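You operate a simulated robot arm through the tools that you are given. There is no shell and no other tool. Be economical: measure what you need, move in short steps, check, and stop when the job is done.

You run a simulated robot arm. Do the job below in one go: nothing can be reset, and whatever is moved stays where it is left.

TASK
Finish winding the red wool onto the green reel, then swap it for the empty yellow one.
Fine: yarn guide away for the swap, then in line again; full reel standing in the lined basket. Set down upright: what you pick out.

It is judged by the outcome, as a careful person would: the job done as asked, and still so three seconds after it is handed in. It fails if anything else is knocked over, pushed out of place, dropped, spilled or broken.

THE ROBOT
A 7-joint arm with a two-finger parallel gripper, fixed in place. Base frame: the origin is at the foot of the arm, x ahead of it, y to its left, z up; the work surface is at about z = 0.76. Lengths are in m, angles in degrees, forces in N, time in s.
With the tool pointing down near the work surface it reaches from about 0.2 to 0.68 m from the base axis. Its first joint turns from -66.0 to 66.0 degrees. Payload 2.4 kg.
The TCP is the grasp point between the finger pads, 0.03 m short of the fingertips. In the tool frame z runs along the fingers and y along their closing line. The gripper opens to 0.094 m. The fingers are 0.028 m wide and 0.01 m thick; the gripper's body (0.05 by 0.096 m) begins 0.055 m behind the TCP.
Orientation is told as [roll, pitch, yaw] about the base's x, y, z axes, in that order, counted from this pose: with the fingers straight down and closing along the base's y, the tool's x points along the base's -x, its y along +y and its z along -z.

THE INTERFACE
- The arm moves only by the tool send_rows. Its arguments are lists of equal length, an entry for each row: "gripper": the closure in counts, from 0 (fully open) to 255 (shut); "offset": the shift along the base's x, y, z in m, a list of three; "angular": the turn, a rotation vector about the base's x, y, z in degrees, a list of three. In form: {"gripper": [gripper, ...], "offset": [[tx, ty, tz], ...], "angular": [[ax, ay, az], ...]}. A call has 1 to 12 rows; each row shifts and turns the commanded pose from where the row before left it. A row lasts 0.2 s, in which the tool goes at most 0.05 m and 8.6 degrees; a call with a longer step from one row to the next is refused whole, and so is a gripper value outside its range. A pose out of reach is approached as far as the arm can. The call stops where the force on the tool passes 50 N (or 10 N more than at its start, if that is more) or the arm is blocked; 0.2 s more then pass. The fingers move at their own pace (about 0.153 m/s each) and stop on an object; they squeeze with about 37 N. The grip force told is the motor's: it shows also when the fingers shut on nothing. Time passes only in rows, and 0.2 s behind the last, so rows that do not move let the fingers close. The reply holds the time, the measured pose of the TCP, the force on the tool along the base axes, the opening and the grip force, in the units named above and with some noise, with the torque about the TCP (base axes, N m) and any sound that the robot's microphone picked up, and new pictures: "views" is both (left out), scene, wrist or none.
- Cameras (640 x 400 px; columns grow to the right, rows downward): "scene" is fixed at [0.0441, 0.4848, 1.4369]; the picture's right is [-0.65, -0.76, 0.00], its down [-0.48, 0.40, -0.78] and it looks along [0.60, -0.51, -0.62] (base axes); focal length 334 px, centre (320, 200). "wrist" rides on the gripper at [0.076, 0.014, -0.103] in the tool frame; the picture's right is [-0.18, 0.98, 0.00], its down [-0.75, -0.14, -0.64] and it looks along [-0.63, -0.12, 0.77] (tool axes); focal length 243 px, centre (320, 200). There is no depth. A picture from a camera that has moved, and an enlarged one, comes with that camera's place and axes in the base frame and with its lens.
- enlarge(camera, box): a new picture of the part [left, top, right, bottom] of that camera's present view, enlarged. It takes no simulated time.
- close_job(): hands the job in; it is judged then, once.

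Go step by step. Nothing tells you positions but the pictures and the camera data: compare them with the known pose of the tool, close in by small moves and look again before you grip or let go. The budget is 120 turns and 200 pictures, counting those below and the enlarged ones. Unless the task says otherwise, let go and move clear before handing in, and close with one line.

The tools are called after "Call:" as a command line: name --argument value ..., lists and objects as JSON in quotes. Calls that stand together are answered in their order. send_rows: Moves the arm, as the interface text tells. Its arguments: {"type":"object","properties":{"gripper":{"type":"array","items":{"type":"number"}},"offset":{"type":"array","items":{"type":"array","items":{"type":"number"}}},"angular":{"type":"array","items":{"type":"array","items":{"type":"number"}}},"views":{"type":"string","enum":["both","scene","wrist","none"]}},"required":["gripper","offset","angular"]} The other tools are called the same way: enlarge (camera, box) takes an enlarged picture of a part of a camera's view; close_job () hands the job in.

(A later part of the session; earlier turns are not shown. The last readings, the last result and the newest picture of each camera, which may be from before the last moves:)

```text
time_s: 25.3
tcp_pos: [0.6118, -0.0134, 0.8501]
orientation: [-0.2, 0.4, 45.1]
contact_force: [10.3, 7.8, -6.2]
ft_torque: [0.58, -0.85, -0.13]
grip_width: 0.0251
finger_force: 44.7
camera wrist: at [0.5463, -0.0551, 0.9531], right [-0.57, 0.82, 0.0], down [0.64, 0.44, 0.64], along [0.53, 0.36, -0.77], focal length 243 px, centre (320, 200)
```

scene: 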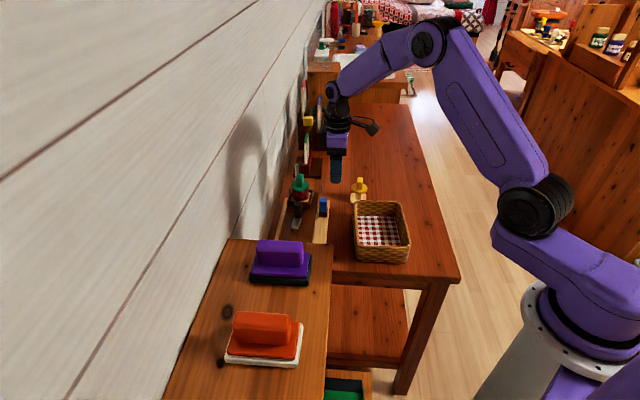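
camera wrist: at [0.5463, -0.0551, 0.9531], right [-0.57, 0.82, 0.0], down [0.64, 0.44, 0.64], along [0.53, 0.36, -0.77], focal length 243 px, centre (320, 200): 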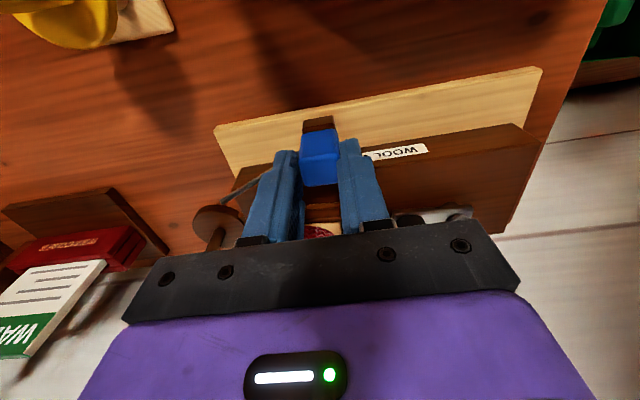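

It slides along the board. I keep sliding it toward the label end, away from the reel.

Call:
send_rows --gripper '[255, 255, 255, 255, 255]' --offset '[[-0.004, 0.006, 0], [-0.005, 0.0055, 0], [-0.0055, 0.0055, 0], [-0.0055, 0.0055, 0], [0, 0, 0]]' --angular '[[0, 0, 0], [0, 0, 0], [0, 0, 0], [0, 0, 0], [0, 0, 0]]' --views "wrist"

Call:
enlarge --camera "scene" --box '[285, 165, 335, 235]'

```text
time_s: 26.5
tcp_pos: [0.5893, 0.0106, 0.8497]
orientation: [0.0, 0.6, 45.1]
contact_force: [-5.6, -5.8, 6.2]
ft_torque: [-0.11, -0.06, -0.11]
grip_width: 0.0253
finger_force: 45.0
camera wrist: at [0.5254, -0.0336, 0.9533], right [-0.57, 0.82, 0.0], down [0.64, 0.44, 0.63], along [0.52, 0.36, -0.77], focal length 243 px, centre (320, 200)
```

wrist: 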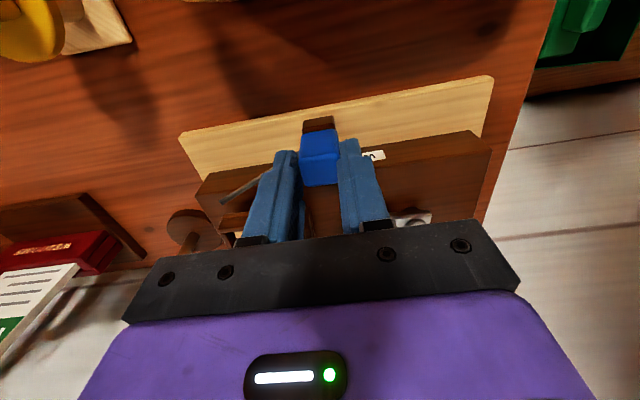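

```text
5.71 times, centred on (310, 200) of scene
camera zoom: at [0.0438, 0.4846, 1.437], right [-0.65, -0.76, 0.0], down [-0.48, 0.4, -0.78], along [0.6, -0.51, -0.62], focal length 1908 px, centre (377, 200)
```

zoom: 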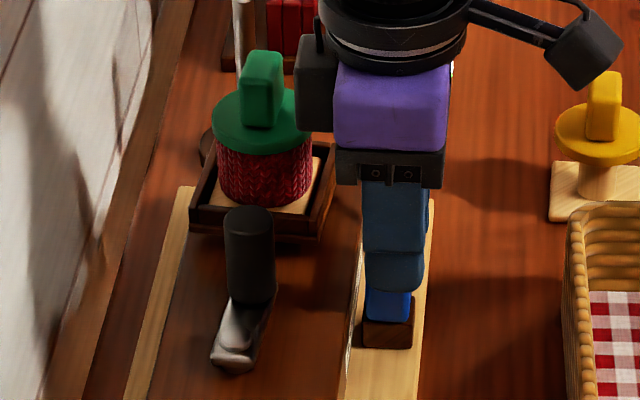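

Call:
send_rows --gripper '[255, 255, 255, 255, 255]' --offset '[[-0.005, 0.005, 0], [-0.005, 0.005, 0], [-0.005, 0.005, 0], [-0.003, 0.003, 0], [0, 0, 0]]' --angular '[[0, 0, 0], [0, 0, 0], [0, 0, 0], [0, 0, 0], [0, 0, 0]]' --views "wrist"

Call:
enlarge --camera "scene" --box '[285, 165, 335, 235]'

```text
time_s: 27.2
tcp_pos: [0.5867, 0.0102, 0.8499]
orientation: [-1.1, -0.3, 44.5]
contact_force: [13.2, -4.9, -14.9]
ft_torque: [0.02, -0.39, 0.35]
grip_width: 0.0254
finger_force: 45.1
stopped in row 3: the force on the tool passed its limit at 57 N (the readings are from after the stop); the commanded pose is now the measured one
camera wrist: at [0.5211, -0.0321, 0.9518], right [-0.56, 0.83, -0.02], down [0.62, 0.43, 0.65], along [0.55, 0.35, -0.76], focal length 243 px, centre (320, 200)
```

wrist: 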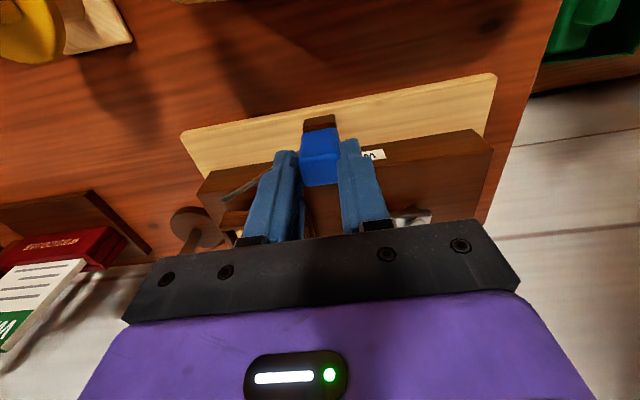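

```text
5.71 times, centred on (310, 200) of scene
camera zoom: at [0.0446, 0.4847, 1.4369], right [-0.65, -0.76, 0.0], down [-0.48, 0.4, -0.78], along [0.59, -0.51, -0.62], focal length 1908 px, centre (377, 200)
```

zoom: 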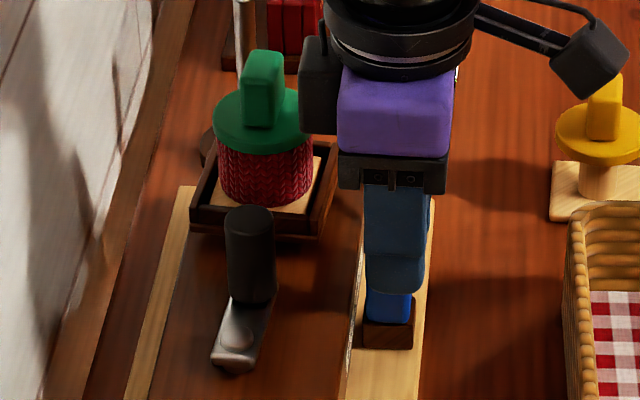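

The guide has reached its far end stop, .041 m from where it was. I release, rise and look at both reels.

Call:
send_rows --gripper '[150, 90, 90, 90, 60, 0, 0]' --offset '[[0, 0, 0], [0, 0, 0], [0, 0, 0.04], [0, 0, 0.04], [0.01, -0.01, 0.03], [0.01, -0.015, 0.02], [0, 0, 0]]' --angular '[[0, 0, 0], [1.1, 0.3, 0.5], [0, 0, 0], [0, 0, 0], [0, 0, 0], [0, 0, 0], [0, 0, 0]]'

Call:
enlarge --camera "wrist" --box '[220, 100, 400, 240]'

Call:
enlarge --camera "scene" --box '[280, 165, 420, 265]'

```text
time_s: 28.8
tcp_pos: [0.6071, -0.0142, 0.9804]
orientation: [0.1, -0.8, 45.1]
contact_force: [-0.1, -0.3, 0.4]
ft_torque: [0.02, -0.01, 0.0]
grip_width: 0.094
finger_force: 0.0
camera wrist: at [0.5411, -0.0584, 1.0819], right [-0.57, 0.82, 0.0], down [0.63, 0.43, 0.65], along [0.54, 0.37, -0.76], focal length 243 px, centre (320, 200)
```

scene: 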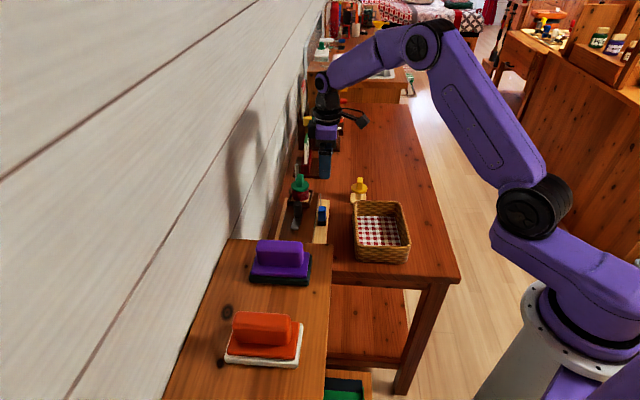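
wrist: 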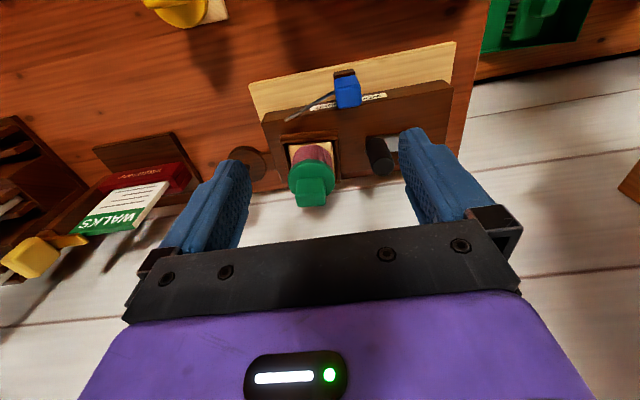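

```text
2.86 times, centred on (310, 170) of wrist
camera zoom: at [0.5411, -0.0584, 1.0819], right [-0.57, 0.82, 0.0], down [0.63, 0.43, 0.65], along [0.54, 0.37, -0.76], focal length 693 px, centre (349, 286)
```

zoom: 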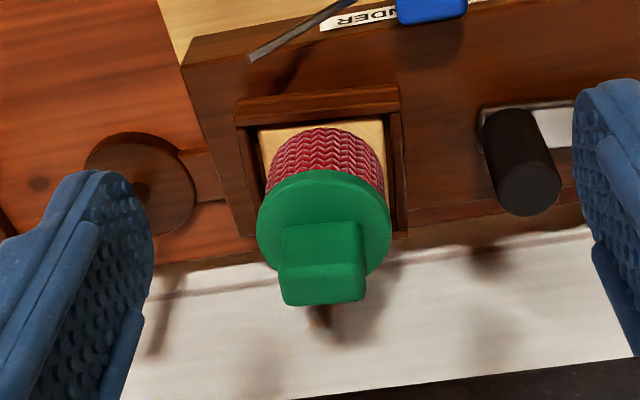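

```text
4.00 times, centred on (350, 215) of scene
camera zoom: at [0.0441, 0.4848, 1.4369], right [-0.65, -0.76, 0.0], down [-0.48, 0.4, -0.78], along [0.6, -0.51, -0.62], focal length 1336 px, centre (200, 140)
```

zoom: 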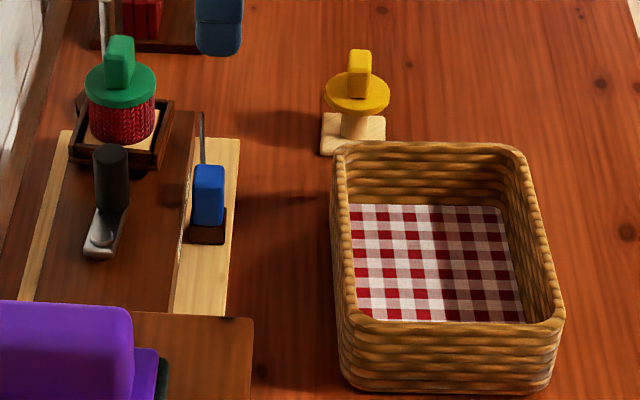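

Reel axis comes out at (0.676, 0.023), flange top 0.868, fin 0.868–0.904. I move above it.

Call:
send_rows --gripper '[60, 60, 60, 60, 60]' --offset '[[0.02, 0.01, 0], [0.025, 0.015, 0], [0.024, 0.012, 0], [0, 0, -0.03], [0, 0, 0]]' --angular '[[0, 0.8, 0], [0, 0, 0], [0, 0, 0], [0, 0, 0], [0, 0, 0]]' --views "wrist"

Call:
enlarge --camera "wrist" --box '[200, 80, 440, 240]'

Call:
enlarge --camera "scene" --box '[270, 140, 350, 230]'

```text
time_s: 30.0
tcp_pos: [0.6752, 0.0219, 0.9482]
orientation: [0.6, -0.2, 45.1]
contact_force: [0.9, 0.4, 0.6]
ft_torque: [0.03, -0.01, 0.05]
grip_width: 0.0719
finger_force: 0.0
camera wrist: at [0.6117, -0.0216, 1.052], right [-0.57, 0.82, 0.01], down [0.64, 0.43, 0.64], along [0.53, 0.37, -0.77], focal length 243 px, centre (320, 200)
```

wrist: 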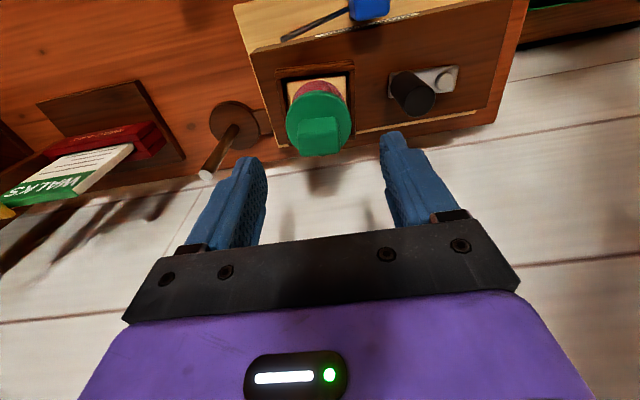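

```text
2.50 times, centred on (320, 160) of wrist
camera zoom: at [0.6117, -0.0216, 1.052], right [-0.57, 0.82, 0.01], down [0.64, 0.43, 0.64], along [0.53, 0.37, -0.77], focal length 606 px, centre (320, 300)
```

zoom: 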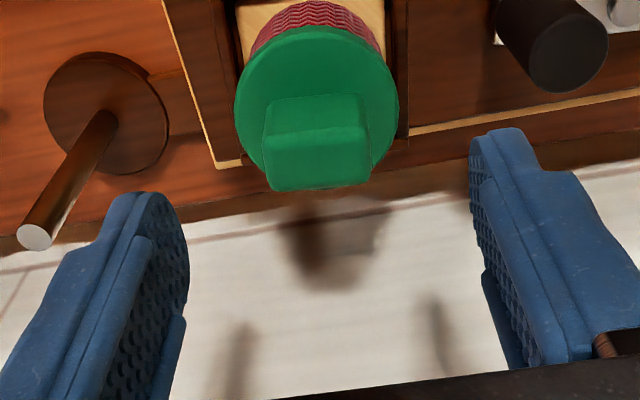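

```text
4.44 times, centred on (310, 185) of scene
camera zoom: at [0.0441, 0.4848, 1.4369], right [-0.65, -0.76, 0.0], down [-0.48, 0.4, -0.78], along [0.6, -0.51, -0.62], focal length 1484 px, centre (364, 267)
```

zoom: 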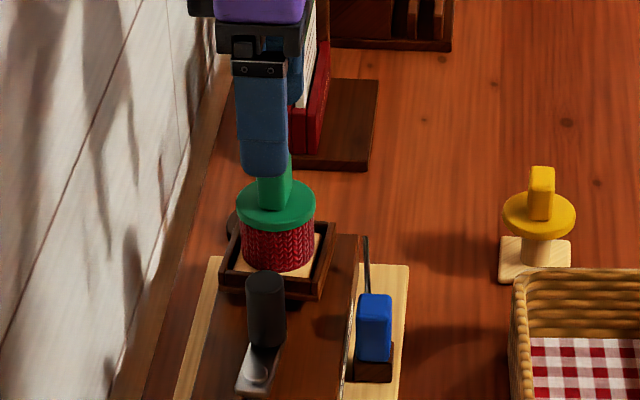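

Aligned over the fin. Descend and close.

Call:
send_rows --gripper '[80, 80, 80, 80, 255, 255, 255]' --offset '[[0, 0, -0.015], [0, 0, -0.015], [0, 0, -0.015], [0, 0, 0], [0, 0, 0], [0, 0, 0], [0, 0, 0]]' --angular '[[-0.6, 0.2, 0], [0, 0, 0], [0, 0, 0], [0, 0, 0], [0, 0, 0], [0, 0, 0], [0, 0, 0]]' --views "wrist"

Call:
enlarge --camera "wrist" --box '[200, 80, 440, 240]'

Call:
enlarge --camera "scene" --box '[270, 140, 350, 230]'

```text
time_s: 31.6
tcp_pos: [0.6755, 0.0226, 0.9077]
orientation: [0.3, 0.4, 45.1]
contact_force: [-0.7, 0.9, 1.9]
ft_torque: [-0.1, 0.05, -0.04]
grip_width: 0.0296
finger_force: 37.2
camera wrist: at [0.6114, -0.0202, 1.0089], right [-0.57, 0.82, 0.0], down [0.64, 0.43, 0.64], along [0.52, 0.36, -0.77], focal length 243 px, centre (320, 200)
```

wrist: 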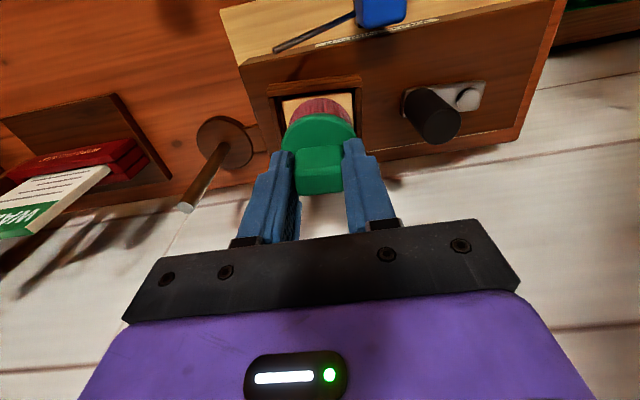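

```text
2.50 times, centred on (320, 160) of wrist
camera zoom: at [0.6114, -0.0202, 1.0089], right [-0.57, 0.82, 0.0], down [0.64, 0.43, 0.64], along [0.52, 0.36, -0.77], focal length 606 px, centre (320, 300)
```

zoom: 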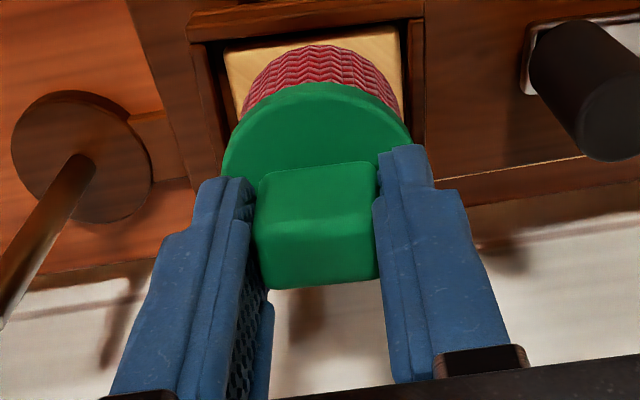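

```text
4.44 times, centred on (310, 185) of scene
camera zoom: at [0.044, 0.4848, 1.4369], right [-0.65, -0.76, 0.0], down [-0.48, 0.4, -0.78], along [0.6, -0.51, -0.62], focal length 1484 px, centre (364, 267)
```

zoom: 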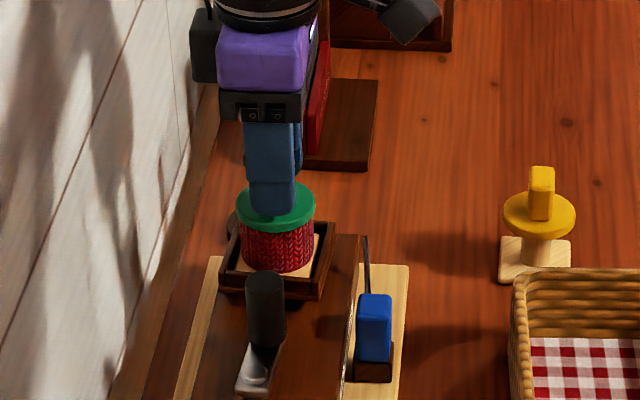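

Firm grip on the fin. Lift slowly straight up.

Call:
send_rows --gripper '[255, 255, 255, 255, 255, 255]' --offset '[[0, 0, 0.01], [0, 0, 0.01], [0, 0, 0.015], [0, 0, 0.02], [0, 0, 0.02], [0, 0, 0]]' --angular '[[0, 0, 0], [0, 0, 0], [0, 0, 0], [0, 0, 0], [0, 0, 0], [0, 0, 0]]' --views "wrist"

Call:
enlarge --camera "scene" --box '[270, 120, 370, 230]'

```text
time_s: 33.0
tcp_pos: [0.6761, 0.023, 0.9814]
orientation: [0.3, 0.4, 45.2]
contact_force: [0.3, -0.8, -0.5]
ft_torque: [0.01, -0.01, 0.01]
grip_width: 0.029
finger_force: 37.1
camera wrist: at [0.6115, -0.0202, 1.0841], right [-0.57, 0.82, 0.0], down [0.64, 0.43, 0.64], along [0.52, 0.36, -0.77], focal length 243 px, centre (320, 200)
```

wrist: 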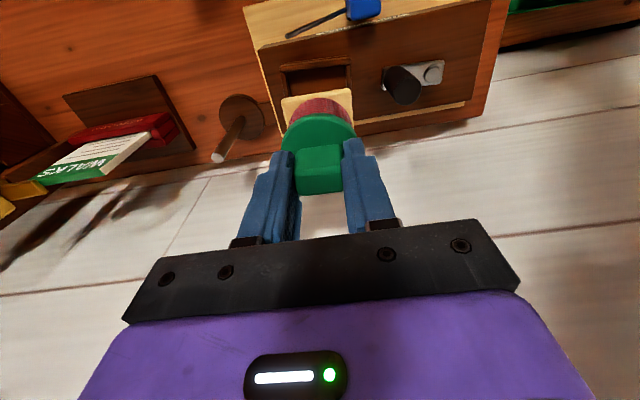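

```text
3.64 times, centred on (320, 175) of scene
camera zoom: at [0.0441, 0.4848, 1.4369], right [-0.65, -0.76, 0.0], down [-0.48, 0.4, -0.78], along [0.6, -0.51, -0.62], focal length 1214 px, centre (320, 291)
```

zoom: 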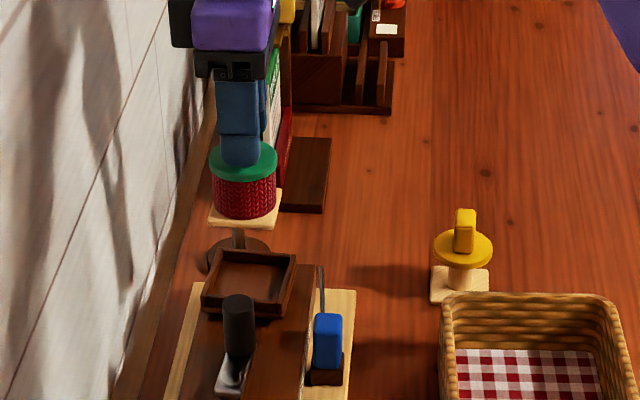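

The full reel is out cleanly, base about 0.084 m below the TCP. The basket's inner floor centre computes to about (0.472, -0.101); I carry it there.

Call:
send_rows --gripper '[255, 255, 255, 255, 255, 255, 255, 255, 255]' --offset '[[-0.0255, -0.0155, 0], [-0.0255, -0.0155, 0], [-0.0255, -0.0155, 0], [-0.0255, -0.0155, 0], [-0.0255, -0.0155, 0], [-0.0255, -0.0155, 0], [-0.0255, -0.0155, 0], [-0.0255, -0.0155, 0], [0, 0, 0]]' --angular '[[0, 0, 0], [0, 0, 0], [0, 0, 0], [0, 0, 0], [0, 0, 0], [0, 0, 0], [0, 0, 0], [0, 0, 0], [0, 0, 0]]'

Call:
enlarge --camera "scene" --box '[320, 140, 440, 270]'

```text
time_s: 35.0
tcp_pos: [0.4712, -0.101, 0.9807]
orientation: [0.3, 0.4, 45.1]
contact_force: [-0.4, 0.0, -0.5]
ft_torque: [0.02, 0.03, 0.0]
grip_width: 0.029
finger_force: 37.4
camera wrist: at [0.4078, -0.1447, 1.0837], right [-0.57, 0.82, 0.0], down [0.64, 0.43, 0.64], along [0.52, 0.36, -0.77], focal length 243 px, centre (320, 200)
```

scene: 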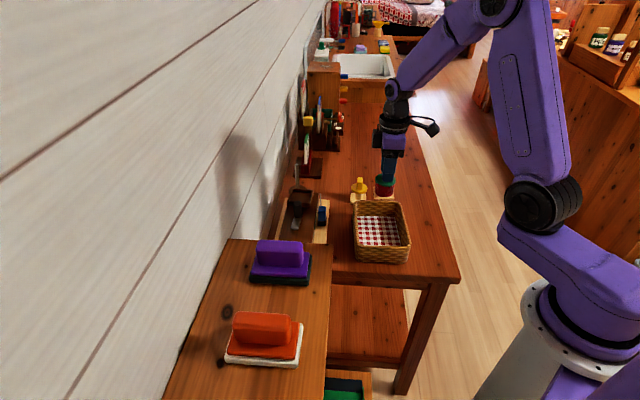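
wrist: 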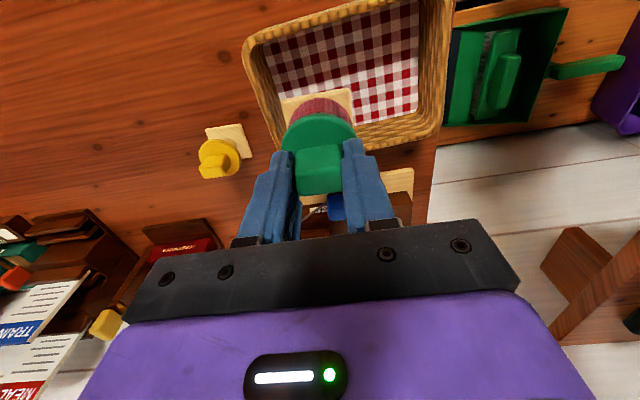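

```text
3.08 times, centred on (380, 205) of scene
camera zoom: at [0.0441, 0.4848, 1.4369], right [-0.65, -0.76, 0.0], down [-0.48, 0.4, -0.78], along [0.6, -0.51, -0.62], focal length 1027 px, centre (135, 185)
```

zoom: 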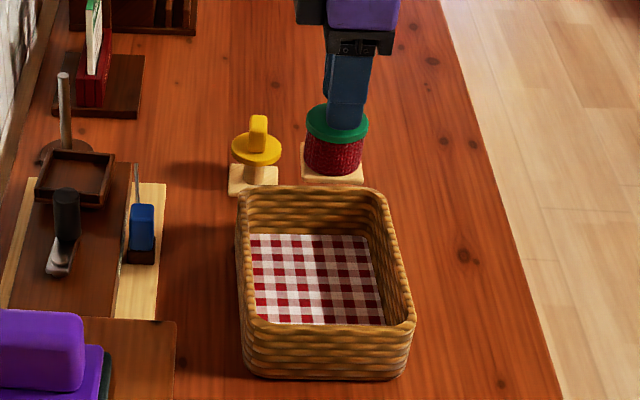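

The wrist view shows the basket floor is longer than the scene view let on: about 0.11 × 0.17 m, centred near (0.453, -0.081). I shift there and start lowering.

Call:
send_rows --gripper '[255, 255, 255, 255, 255, 255]' --offset '[[-0.01, 0.01, 0], [-0.008, 0.01, -0.01], [0, 0, -0.025], [0, 0, -0.025], [0, 0, -0.02], [0, 0, 0]]' --angular '[[0, 0, 0], [0, 0, 0], [0, 0, 0], [0, 0, 0], [0, 0, 0], [0, 0, 0]]'

Call:
enlarge --camera "scene" --box '[320, 140, 440, 270]'

```text
time_s: 36.4
tcp_pos: [0.4538, -0.0794, 0.8999]
orientation: [0.3, 0.4, 45.1]
contact_force: [0.9, -0.7, -0.3]
ft_torque: [-0.03, 0.01, 0.02]
grip_width: 0.029
finger_force: 36.8
camera wrist: at [0.3898, -0.1239, 1.0034], right [-0.57, 0.82, 0.0], down [0.64, 0.43, 0.64], along [0.52, 0.36, -0.77], focal length 243 px, centre (320, 200)
```

scene: 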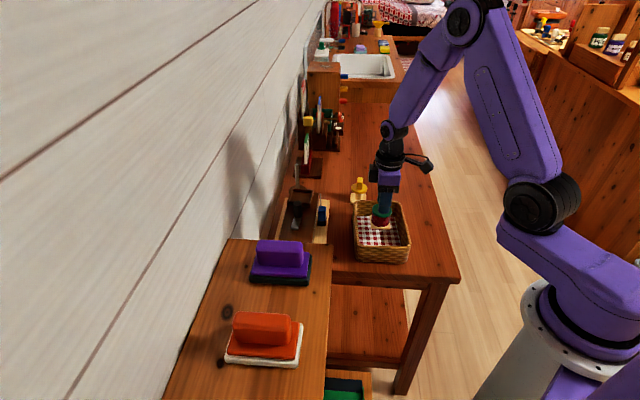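
wrist: 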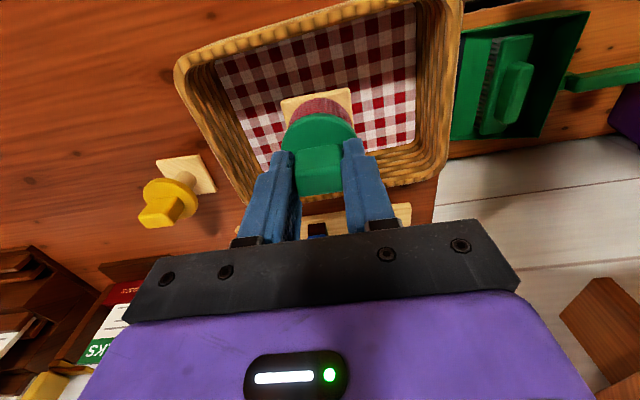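

```text
3.08 times, centred on (380, 205) of scene
camera zoom: at [0.0441, 0.4848, 1.4369], right [-0.65, -0.76, 0.0], down [-0.48, 0.4, -0.78], along [0.6, -0.51, -0.62], focal length 1027 px, centre (135, 185)
```

zoom: 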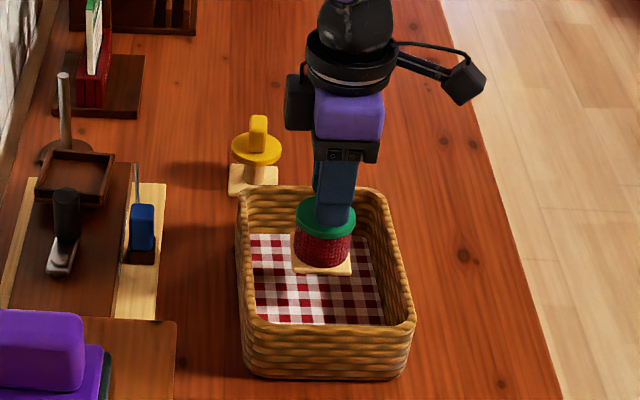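

Centred over the liner with clear space on all sides. Lowering gently to contact.

Call:
send_rows --gripper '[255, 255, 255, 255]' --offset '[[0, 0, -0.015], [0, 0, -0.012], [0, 0, -0.008], [0, 0, 0]]' --angular '[[0, 0, 0], [0, 0, 0], [0, 0, 0], [0, 0, 0]]' --views "none"

Call:
enlarge --camera "scene" --box '[345, 180, 415, 270]'

```text
time_s: 37.4
tcp_pos: [0.4536, -0.0798, 0.8659]
orientation: [0.4, 0.4, 45.1]
contact_force: [0.5, 0.1, -0.6]
ft_torque: [0.0, -0.05, 0.0]
grip_width: 0.0288
finger_force: 37.0
```

```text
4.44 times, centred on (380, 225) of scene
camera zoom: at [0.0441, 0.4848, 1.4369], right [-0.65, -0.76, 0.0], down [-0.48, 0.4, -0.78], along [0.6, -0.51, -0.62], focal length 1484 px, centre (53, 89)
```

zoom: 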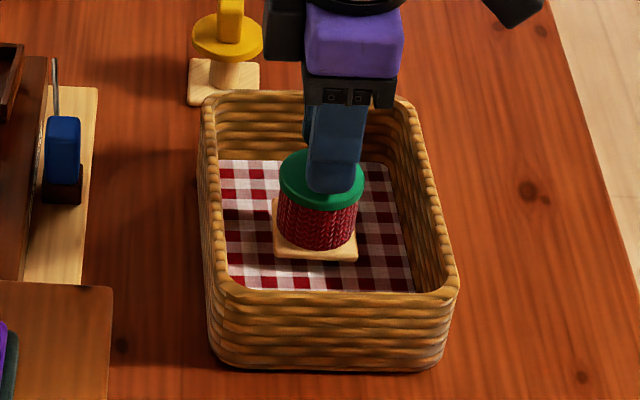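

Call:
send_rows --gripper '[255, 255, 255, 255]' --offset '[[0, 0, -0.003], [0, 0, -0.003], [0, 0, -0.003], [0, 0, 0]]' --angular '[[0, 0, 0], [0, 0, 0], [0, 0, 0], [0, 0, 0]]' --views "none"

```text
time_s: 38.4
tcp_pos: [0.4527, -0.081, 0.8563]
orientation: [0.3, 0.4, 45.0]
contact_force: [-0.6, -0.1, 0.0]
ft_torque: [-0.01, 0.01, 0.01]
grip_width: 0.029
finger_force: 37.0
```

No contact yet. Continue in 2 mm steps.

Call:
send_rows --gripper '[255, 255, 255, 255]' --offset '[[0, 0, -0.002], [0, 0, -0.002], [0, 0, -0.001], [0, 0, 0]]' --angular '[[0, 0, 0], [0, 0, 0], [0, 0, 0], [0, 0, 0]]' --views "none"

Call:
enlarge --camera "scene" --box '[345, 180, 415, 270]'

```text
time_s: 39.4
tcp_pos: [0.4532, -0.08, 0.8518]
orientation: [0.2, 0.4, 45.2]
contact_force: [-6.0, 0.7, 30.0]
ft_torque: [-0.25, 0.21, 0.01]
grip_width: 0.0289
finger_force: 36.6
```

```text
4.44 times, centred on (380, 225) of scene
camera zoom: at [0.0435, 0.4849, 1.4369], right [-0.65, -0.76, 0.0], down [-0.48, 0.4, -0.78], along [0.6, -0.51, -0.62], focal length 1484 px, centre (53, 89)
```

zoom: 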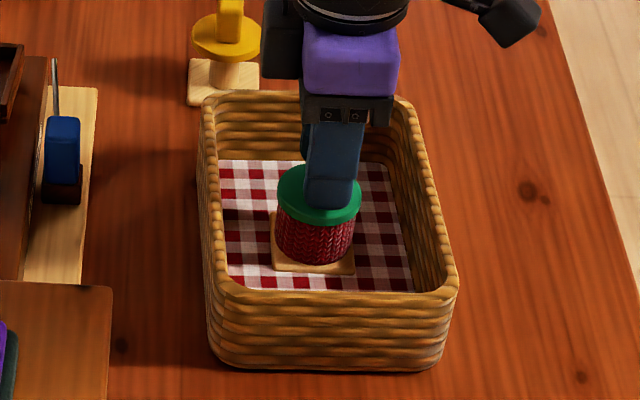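

Contact (30 N). I ease up 1 mm, open, and rise.

Call:
send_rows --gripper '[255, 200, 120, 90, 90, 90, 90]' --offset '[[0, 0, 0.0015], [0, 0, 0], [0, 0, 0], [0, 0, 0], [0, 0, 0.03], [0, 0, 0.04], [0, 0, 0.04]]' --angular '[[0, 0, 0], [0, 0, 0], [0, 0, 0], [0, 0, 0], [0, 0, 0], [0, 0, 0], [0, 0, 0]]' --views "wrist"

Call:
enlarge --camera "scene" --box '[335, 165, 415, 265]'

```text
time_s: 41.0
tcp_pos: [0.4535, -0.0798, 0.9641]
orientation: [0.5, 0.4, 45.1]
contact_force: [0.7, -1.0, -0.8]
ft_torque: [0.01, 0.03, 0.0]
grip_width: 0.061
finger_force: 0.0
camera wrist: at [0.3885, -0.1229, 1.0678], right [-0.57, 0.82, 0.01], down [0.64, 0.43, 0.64], along [0.52, 0.36, -0.77], focal length 243 px, centre (320, 200)
```

wrist: 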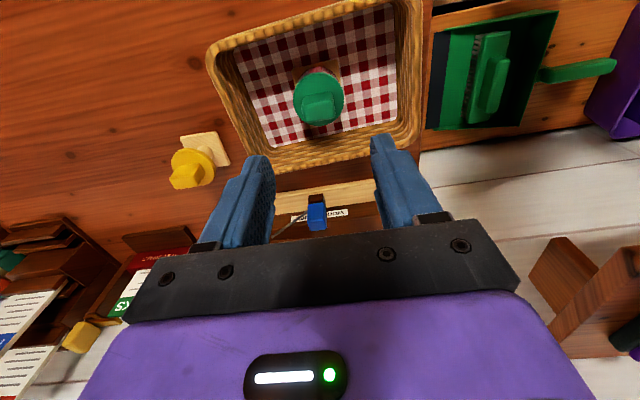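

```text
4.00 times, centred on (375, 215) of scene
camera zoom: at [0.0441, 0.4848, 1.4369], right [-0.65, -0.76, 0.0], down [-0.48, 0.4, -0.78], along [0.6, -0.51, -0.62], focal length 1336 px, centre (100, 140)
```

zoom: 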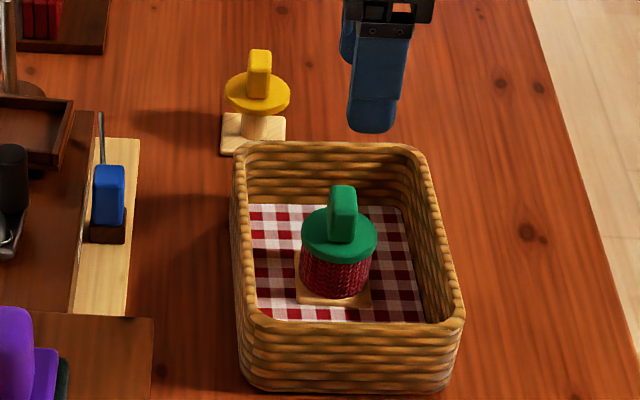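

The green reel stands upright in the basket. The yellow reel computes to about (0.62, -0.17); I go above it.

Call:
send_rows --gripper '[60, 60, 60, 60, 60, 60, 60]' --offset '[[0.03, -0.015, 0], [0.03, -0.016, 0], [0.03, -0.016, 0], [0.03, -0.016, 0], [0.025, -0.016, -0.015], [0.015, -0.01, -0.015], [0, 0, 0]]' --angular '[[-0.5, -0.4, 0], [0, 0, 0], [0, 0, 0], [0, 0, 0], [0, 0, 0], [0, 0, 0], [0, 0, 0]]' --views "wrist"

Call:
enlarge --camera "wrist" --box '[200, 60, 440, 240]'

Call:
enlarge --camera "scene" --box '[330, 140, 400, 220]'

```text
time_s: 42.6
tcp_pos: [0.6138, -0.1694, 0.9338]
orientation: [-0.3, 0.5, 45.2]
contact_force: [-0.2, 0.0, -0.3]
ft_torque: [0.0, -0.01, 0.01]
grip_width: 0.0722
finger_force: 0.0
camera wrist: at [0.5493, -0.2126, 1.0369], right [-0.57, 0.82, -0.01], down [0.63, 0.44, 0.64], along [0.53, 0.36, -0.77], focal length 243 px, centre (320, 200)
```

wrist: 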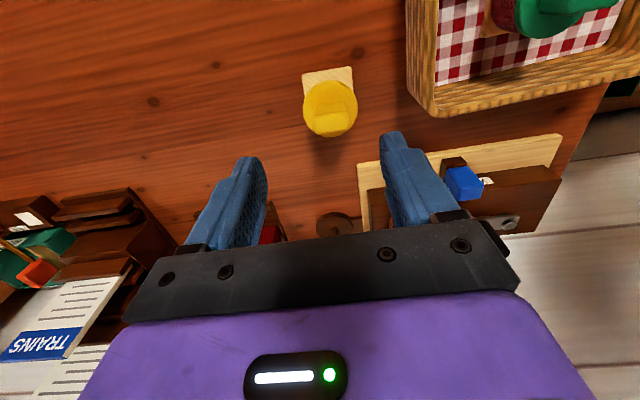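

```text
2.22 times, centred on (320, 150) of wrist
camera zoom: at [0.5493, -0.2126, 1.0369], right [-0.57, 0.82, -0.01], down [0.63, 0.44, 0.64], along [0.53, 0.36, -0.77], focal length 539 px, centre (320, 311)
```

zoom: 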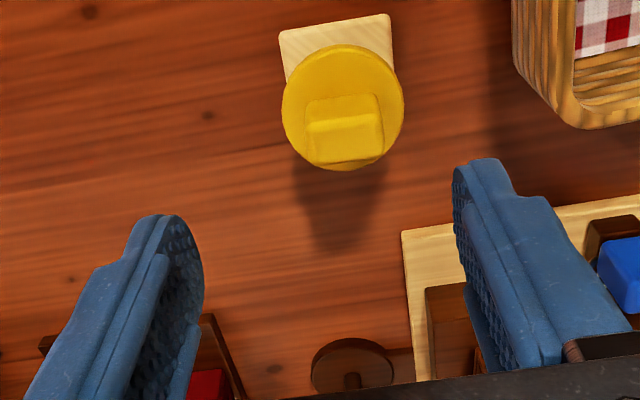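

```text
5.00 times, centred on (365, 180) of scene
camera zoom: at [0.0441, 0.4848, 1.4369], right [-0.65, -0.76, 0.0], down [-0.48, 0.4, -0.78], along [0.6, -0.51, -0.62], focal length 1669 px, centre (95, 300)
```

zoom: 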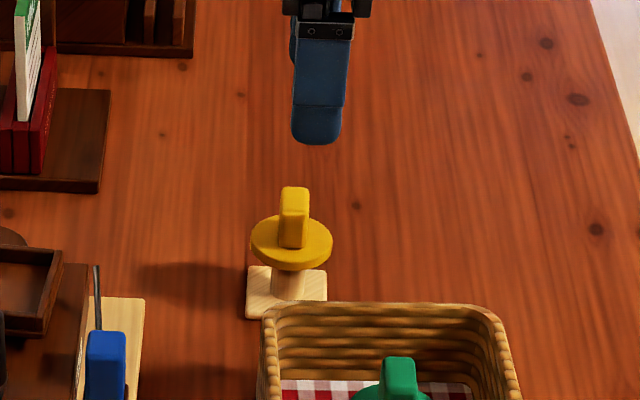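

Refined yellow axis: (0.612, -0.160), aligned with the tool. I centre, lower partly and recheck.

Call:
send_rows --gripper '[95, 95, 95, 95]' --offset '[[-0.001, 0.009, 0], [0, 0, -0.02], [0, 0, -0.02], [0, 0, 0]]' --angular '[[0.3, -0.5, 0], [0, 0, 0], [0, 0, 0], [0, 0, 0]]' --views "wrist"

Call:
enlarge --camera "wrist" --box '[200, 60, 440, 240]'

Call:
enlarge --camera "scene" --box '[330, 140, 400, 220]'

```text
time_s: 43.6
tcp_pos: [0.6123, -0.1611, 0.8933]
orientation: [-0.4, -0.2, 45.1]
contact_force: [0.4, -0.9, -0.2]
ft_torque: [0.02, 0.0, 0.02]
grip_width: 0.0592
finger_force: 0.1
camera wrist: at [0.5469, -0.204, 0.9953], right [-0.57, 0.82, -0.01], down [0.63, 0.44, 0.65], along [0.54, 0.36, -0.76], focal length 243 px, centre (320, 200)
```

wrist: 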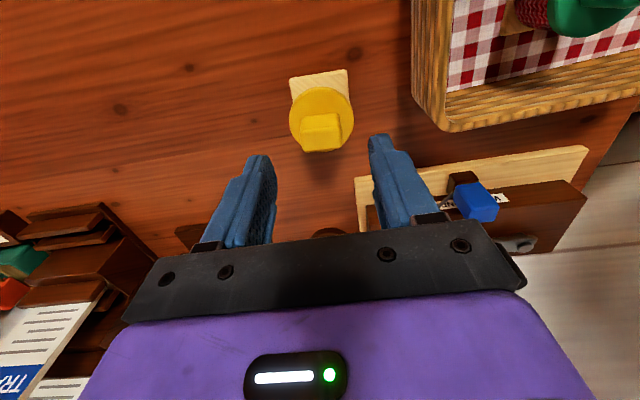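

```text
2.22 times, centred on (320, 150) of wrist
camera zoom: at [0.5469, -0.204, 0.9953], right [-0.57, 0.82, -0.01], down [0.63, 0.44, 0.65], along [0.54, 0.36, -0.76], focal length 539 px, centre (320, 311)
```

zoom: 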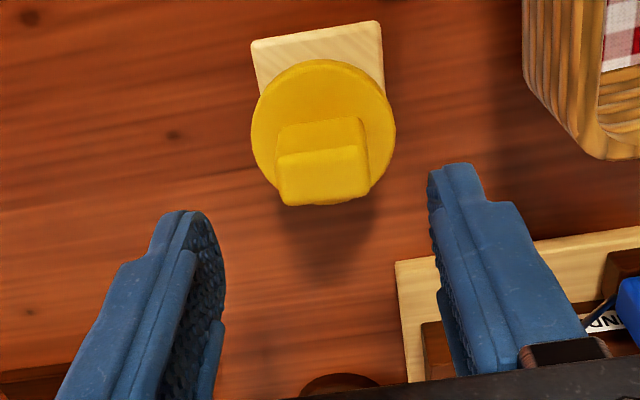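

```text
5.00 times, centred on (365, 180) of scene
camera zoom: at [0.0441, 0.4848, 1.4369], right [-0.65, -0.76, 0.0], down [-0.48, 0.4, -0.78], along [0.6, -0.51, -0.62], focal length 1669 px, centre (95, 300)
```

zoom: 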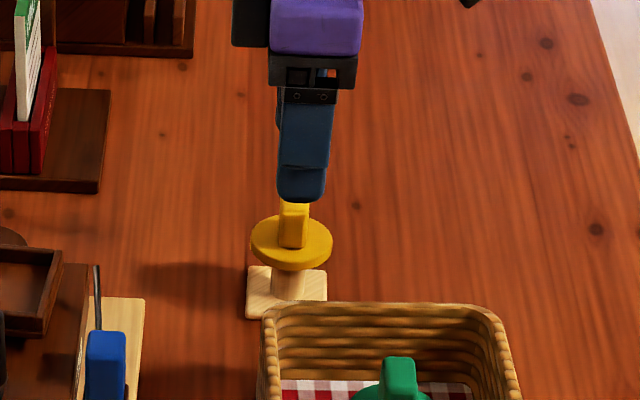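

Centred over the yellow fin. Descend and close.

Call:
send_rows --gripper '[95, 95, 95, 95, 255, 255, 255]' --offset '[[-0.001, 0, -0.016], [0, 0, -0.016], [0, 0, -0.013], [0, 0, 0], [0, 0, 0], [0, 0, 0], [0, 0, 0]]' --angular '[[0.4, 0.2, 0], [0, 0, 0], [0, 0, 0], [0, 0, 0], [0, 0, 0], [0, 0, 0], [0, 0, 0]]' --views "wrist"

Call:
enlarge --camera "scene" --box '[330, 140, 400, 220]'

```text
time_s: 45.2
tcp_pos: [0.6123, -0.1605, 0.8491]
orientation: [0.0, -0.3, 45.0]
contact_force: [0.5, 0.5, 0.5]
ft_torque: [0.03, 0.02, 0.01]
grip_width: 0.029
finger_force: 36.8
camera wrist: at [0.5455, -0.2049, 0.9506], right [-0.57, 0.82, 0.0], down [0.63, 0.43, 0.65], along [0.53, 0.37, -0.76], focal length 243 px, centre (320, 200)
```

wrist: 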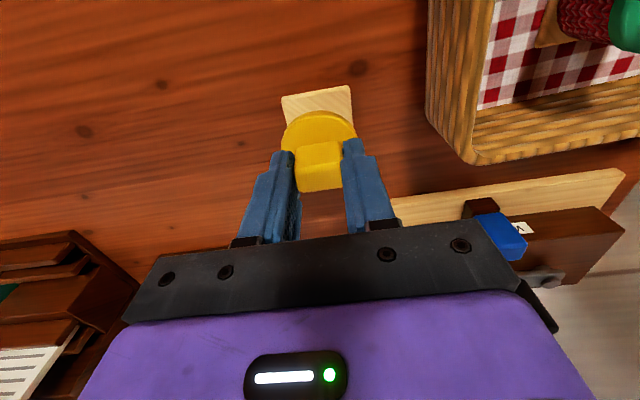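

```text
5.00 times, centred on (365, 180) of scene
camera zoom: at [0.0441, 0.4848, 1.4369], right [-0.65, -0.76, 0.0], down [-0.48, 0.4, -0.78], along [0.6, -0.51, -0.62], focal length 1669 px, centre (95, 300)
```

zoom: 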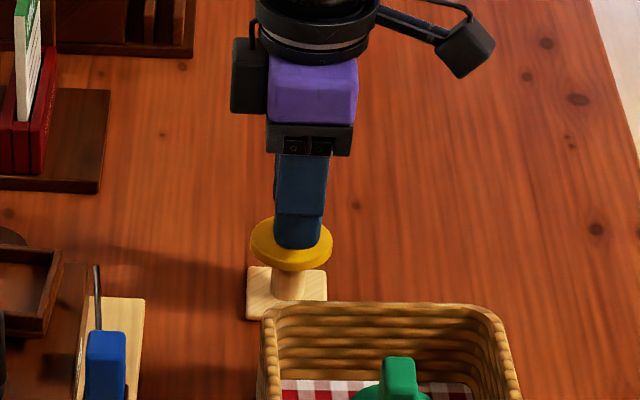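

Gripped. Lift, then carry over the tray.

Call:
send_rows --gripper '[255, 255, 255, 255, 255, 255, 255]' --offset '[[0, 0, 0.01], [0, 0, 0.015], [0, 0, 0.025], [0, 0, 0.03], [0, 0, 0.03], [0, 0, 0.02], [0, 0, 0]]' --angular '[[0, 0, 0], [0, 0, 0], [0, 0, 0], [0, 0, 0], [0, 0, 0], [0, 0, 0], [0, 0, 0]]' --views "none"

Call:
send_rows --gripper '[255, 255, 255, 255, 255, 255, 255, 255]' --offset '[[0.005, 0.02, 0], [0.01, 0.03, 0], [0.01, 0.03, 0], [0.01, 0.03, 0], [0.01, 0.03, 0], [0.01, 0.025, 0], [0.008, 0.018, 0], [0, 0, 0]]' --angular '[[0, 0, 0], [0, 0, 0], [0, 0, 0], [0, 0, 0], [0, 0, 0], [0, 0, 0], [0, 0, 0], [0, 0, 0]]' --views "wrist"

Call:
enlarge --camera "wrist" --box '[200, 60, 440, 240]'

Call:
enlarge --camera "scene" --box '[270, 130, 370, 230]'

```text
time_s: 46.8
tcp_pos: [0.6114, -0.162, 0.9783]
orientation: [0.0, -0.3, 45.1]
contact_force: [0.0, -0.6, -1.2]
ft_torque: [-0.02, -0.02, -0.02]
grip_width: 0.0288
finger_force: 37.4
```

```text
time_s: 48.6
tcp_pos: [0.6753, 0.0226, 0.9781]
orientation: [0.0, -0.2, 45.0]
contact_force: [0.8, -0.7, -1.1]
ft_torque: [-0.02, -0.01, 0.0]
grip_width: 0.0292
finger_force: 37.1
camera wrist: at [0.6097, -0.0215, 1.0802], right [-0.57, 0.82, 0.0], down [0.63, 0.43, 0.65], along [0.53, 0.37, -0.76], focal length 243 px, centre (320, 200)
```

wrist: 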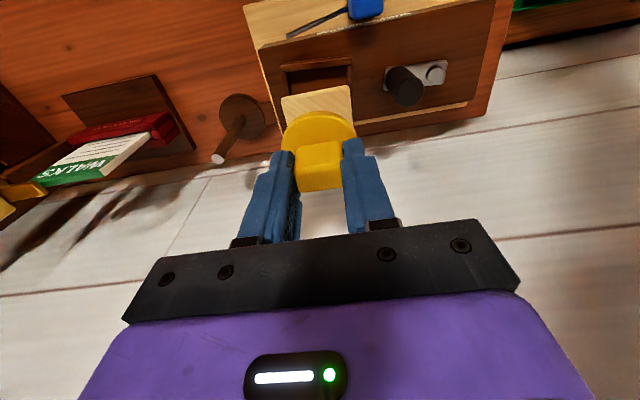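

```text
2.22 times, centred on (320, 150) of wrist
camera zoom: at [0.6097, -0.0215, 1.0802], right [-0.57, 0.82, 0.0], down [0.63, 0.43, 0.65], along [0.53, 0.37, -0.76], focal length 539 px, centre (320, 311)
```

zoom: 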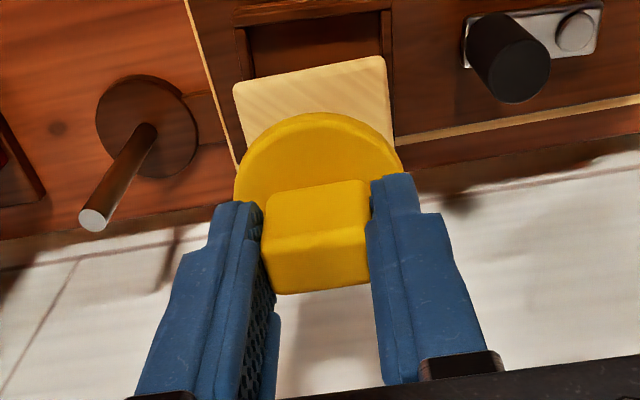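

```text
4.00 times, centred on (320, 180) of scene
camera zoom: at [0.044, 0.4848, 1.4369], right [-0.65, -0.76, 0.0], down [-0.48, 0.4, -0.78], along [0.6, -0.51, -0.62], focal length 1336 px, centre (320, 280)
```

zoom: 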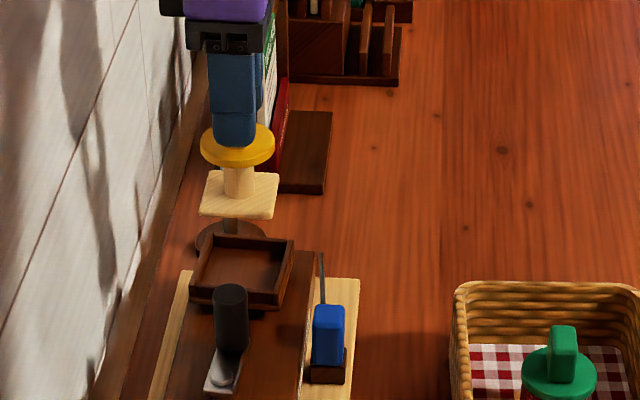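

The tray sits a few degrees turned relative to the board, so the reel should be turned to match. I zoom to measure.

Call:
enlarge --camera "wrist" --box '[270, 50, 370, 120]'

Call:
enlarge --camera "scene" --box '[280, 175, 325, 215]'

```text
5.71 times, centred on (320, 85) of wrist
camera zoom: at [0.6097, -0.0215, 1.0802], right [-0.57, 0.82, 0.0], down [0.63, 0.43, 0.65], along [0.53, 0.37, -0.76], focal length 1386 px, centre (320, 857)
```

zoom: 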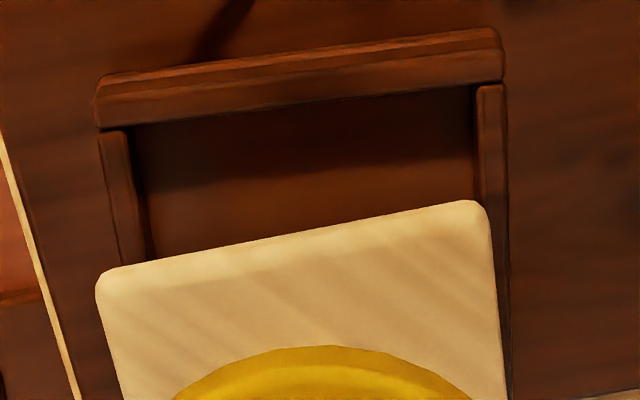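

```text
10.00 times, centred on (302, 195) of scene
camera zoom: at [0.044, 0.4848, 1.4369], right [-0.65, -0.76, 0.0], down [-0.48, 0.4, -0.78], along [0.6, -0.51, -0.62], focal length 3339 px, centre (495, 250)
```

zoom: 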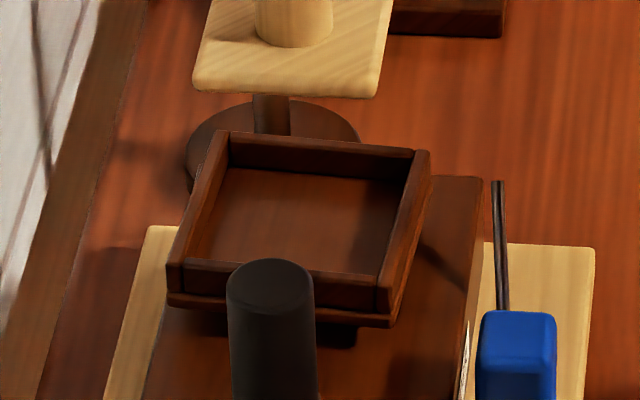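

The tray is turned about -4.5°; play is ±3 mm. I rotate to match and lower to just above the rim.

Call:
send_rows --gripper '[255, 255, 255, 255]' --offset '[[0, 0, -0.01], [0, 0, -0.015], [0, 0, -0.015], [0, 0, 0]]' --angular '[[0, 0.2, -4.3], [0, 0, 0], [0, 0, 0], [0, 0, 0]]' --views "none"

Call:
enlarge --camera "wrist" --box '[260, 50, 380, 130]'

Call:
enlarge --camera "scene" --box '[280, 165, 325, 215]'

```text
time_s: 49.6
tcp_pos: [0.6741, 0.022, 0.9381]
orientation: [0.2, -0.1, 40.8]
contact_force: [0.0, -0.9, 0.3]
ft_torque: [0.0, -0.01, 0.02]
grip_width: 0.0287
finger_force: 37.2
```

```text
5.00 times, centred on (320, 90) of wrist
camera zoom: at [0.6065, -0.0166, 1.0405], right [-0.5, 0.86, 0.0], down [0.66, 0.38, 0.64], along [0.56, 0.33, -0.77], focal length 1213 px, centre (320, 750)
```

zoom: 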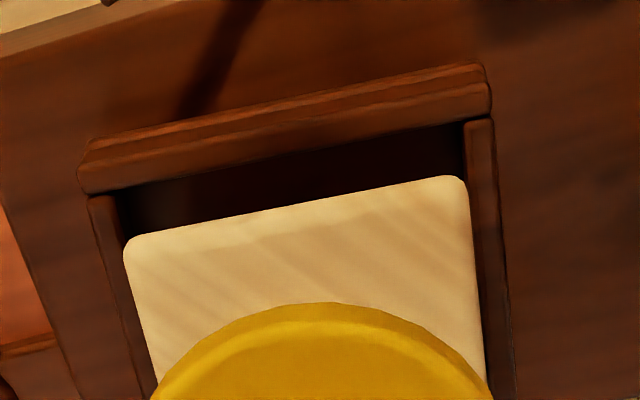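

```text
8.00 times, centred on (302, 190) of scene
camera zoom: at [0.0441, 0.4848, 1.4369], right [-0.65, -0.76, 0.0], down [-0.48, 0.4, -0.78], along [0.6, -0.51, -0.62], focal length 2671 px, centre (460, 280)
```

zoom: 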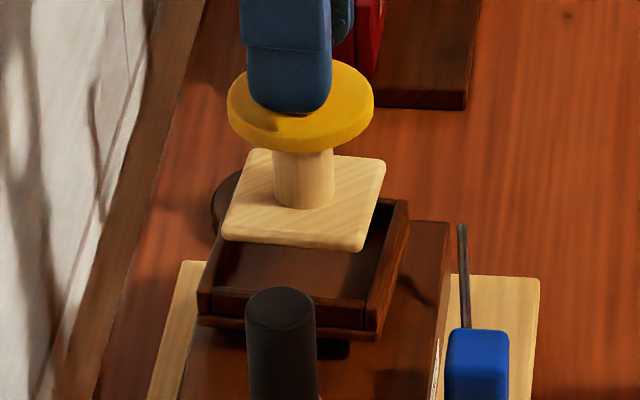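

Orientation matches; I shift 2 mm inward and lower gently.

Call:
send_rows --gripper '[255, 255, 255, 255, 255]' --offset '[[0.0016, 0.0008, 0], [0, 0, -0.006], [0, 0, -0.006], [0, 0, -0.005], [0, 0, 0]]' --angular '[[0, 0, 0], [0, 0, 0], [0, 0, 0], [0, 0, 0], [0, 0, 0]]' --views "none"

Call:
enlarge --camera "wrist" --box '[260, 50, 380, 130]'

Call:
enlarge --camera "scene" --box '[280, 165, 325, 215]'

```text
time_s: 50.8
tcp_pos: [0.6769, 0.0227, 0.9207]
orientation: [0.1, -0.1, 40.8]
contact_force: [-0.3, -0.1, -0.4]
ft_torque: [-0.02, 0.02, 0.0]
grip_width: 0.0289
finger_force: 37.3
```

```text
5.00 times, centred on (320, 90) of wrist
camera zoom: at [0.6083, -0.0159, 1.0236], right [-0.5, 0.86, 0.0], down [0.66, 0.38, 0.64], along [0.56, 0.33, -0.77], focal length 1213 px, centre (320, 750)
```

zoom: 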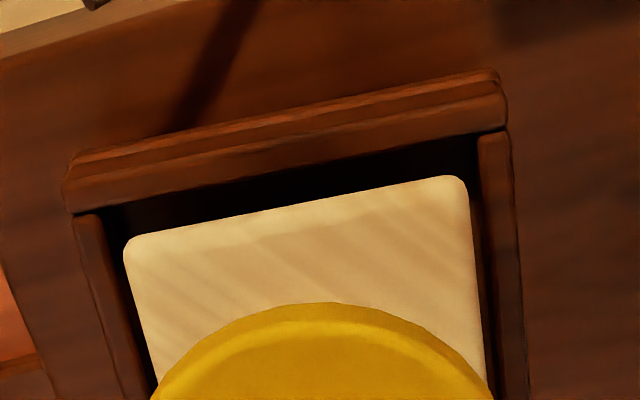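

```text
8.00 times, centred on (302, 190) of scene
camera zoom: at [0.0441, 0.4848, 1.4369], right [-0.65, -0.76, 0.0], down [-0.48, 0.4, -0.78], along [0.6, -0.51, -0.62], focal length 2671 px, centre (460, 280)
```

zoom: 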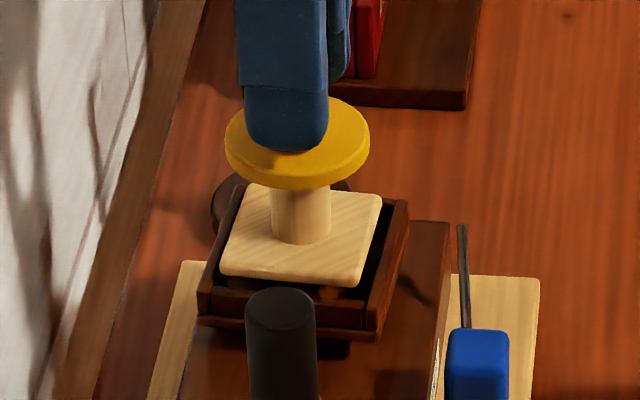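

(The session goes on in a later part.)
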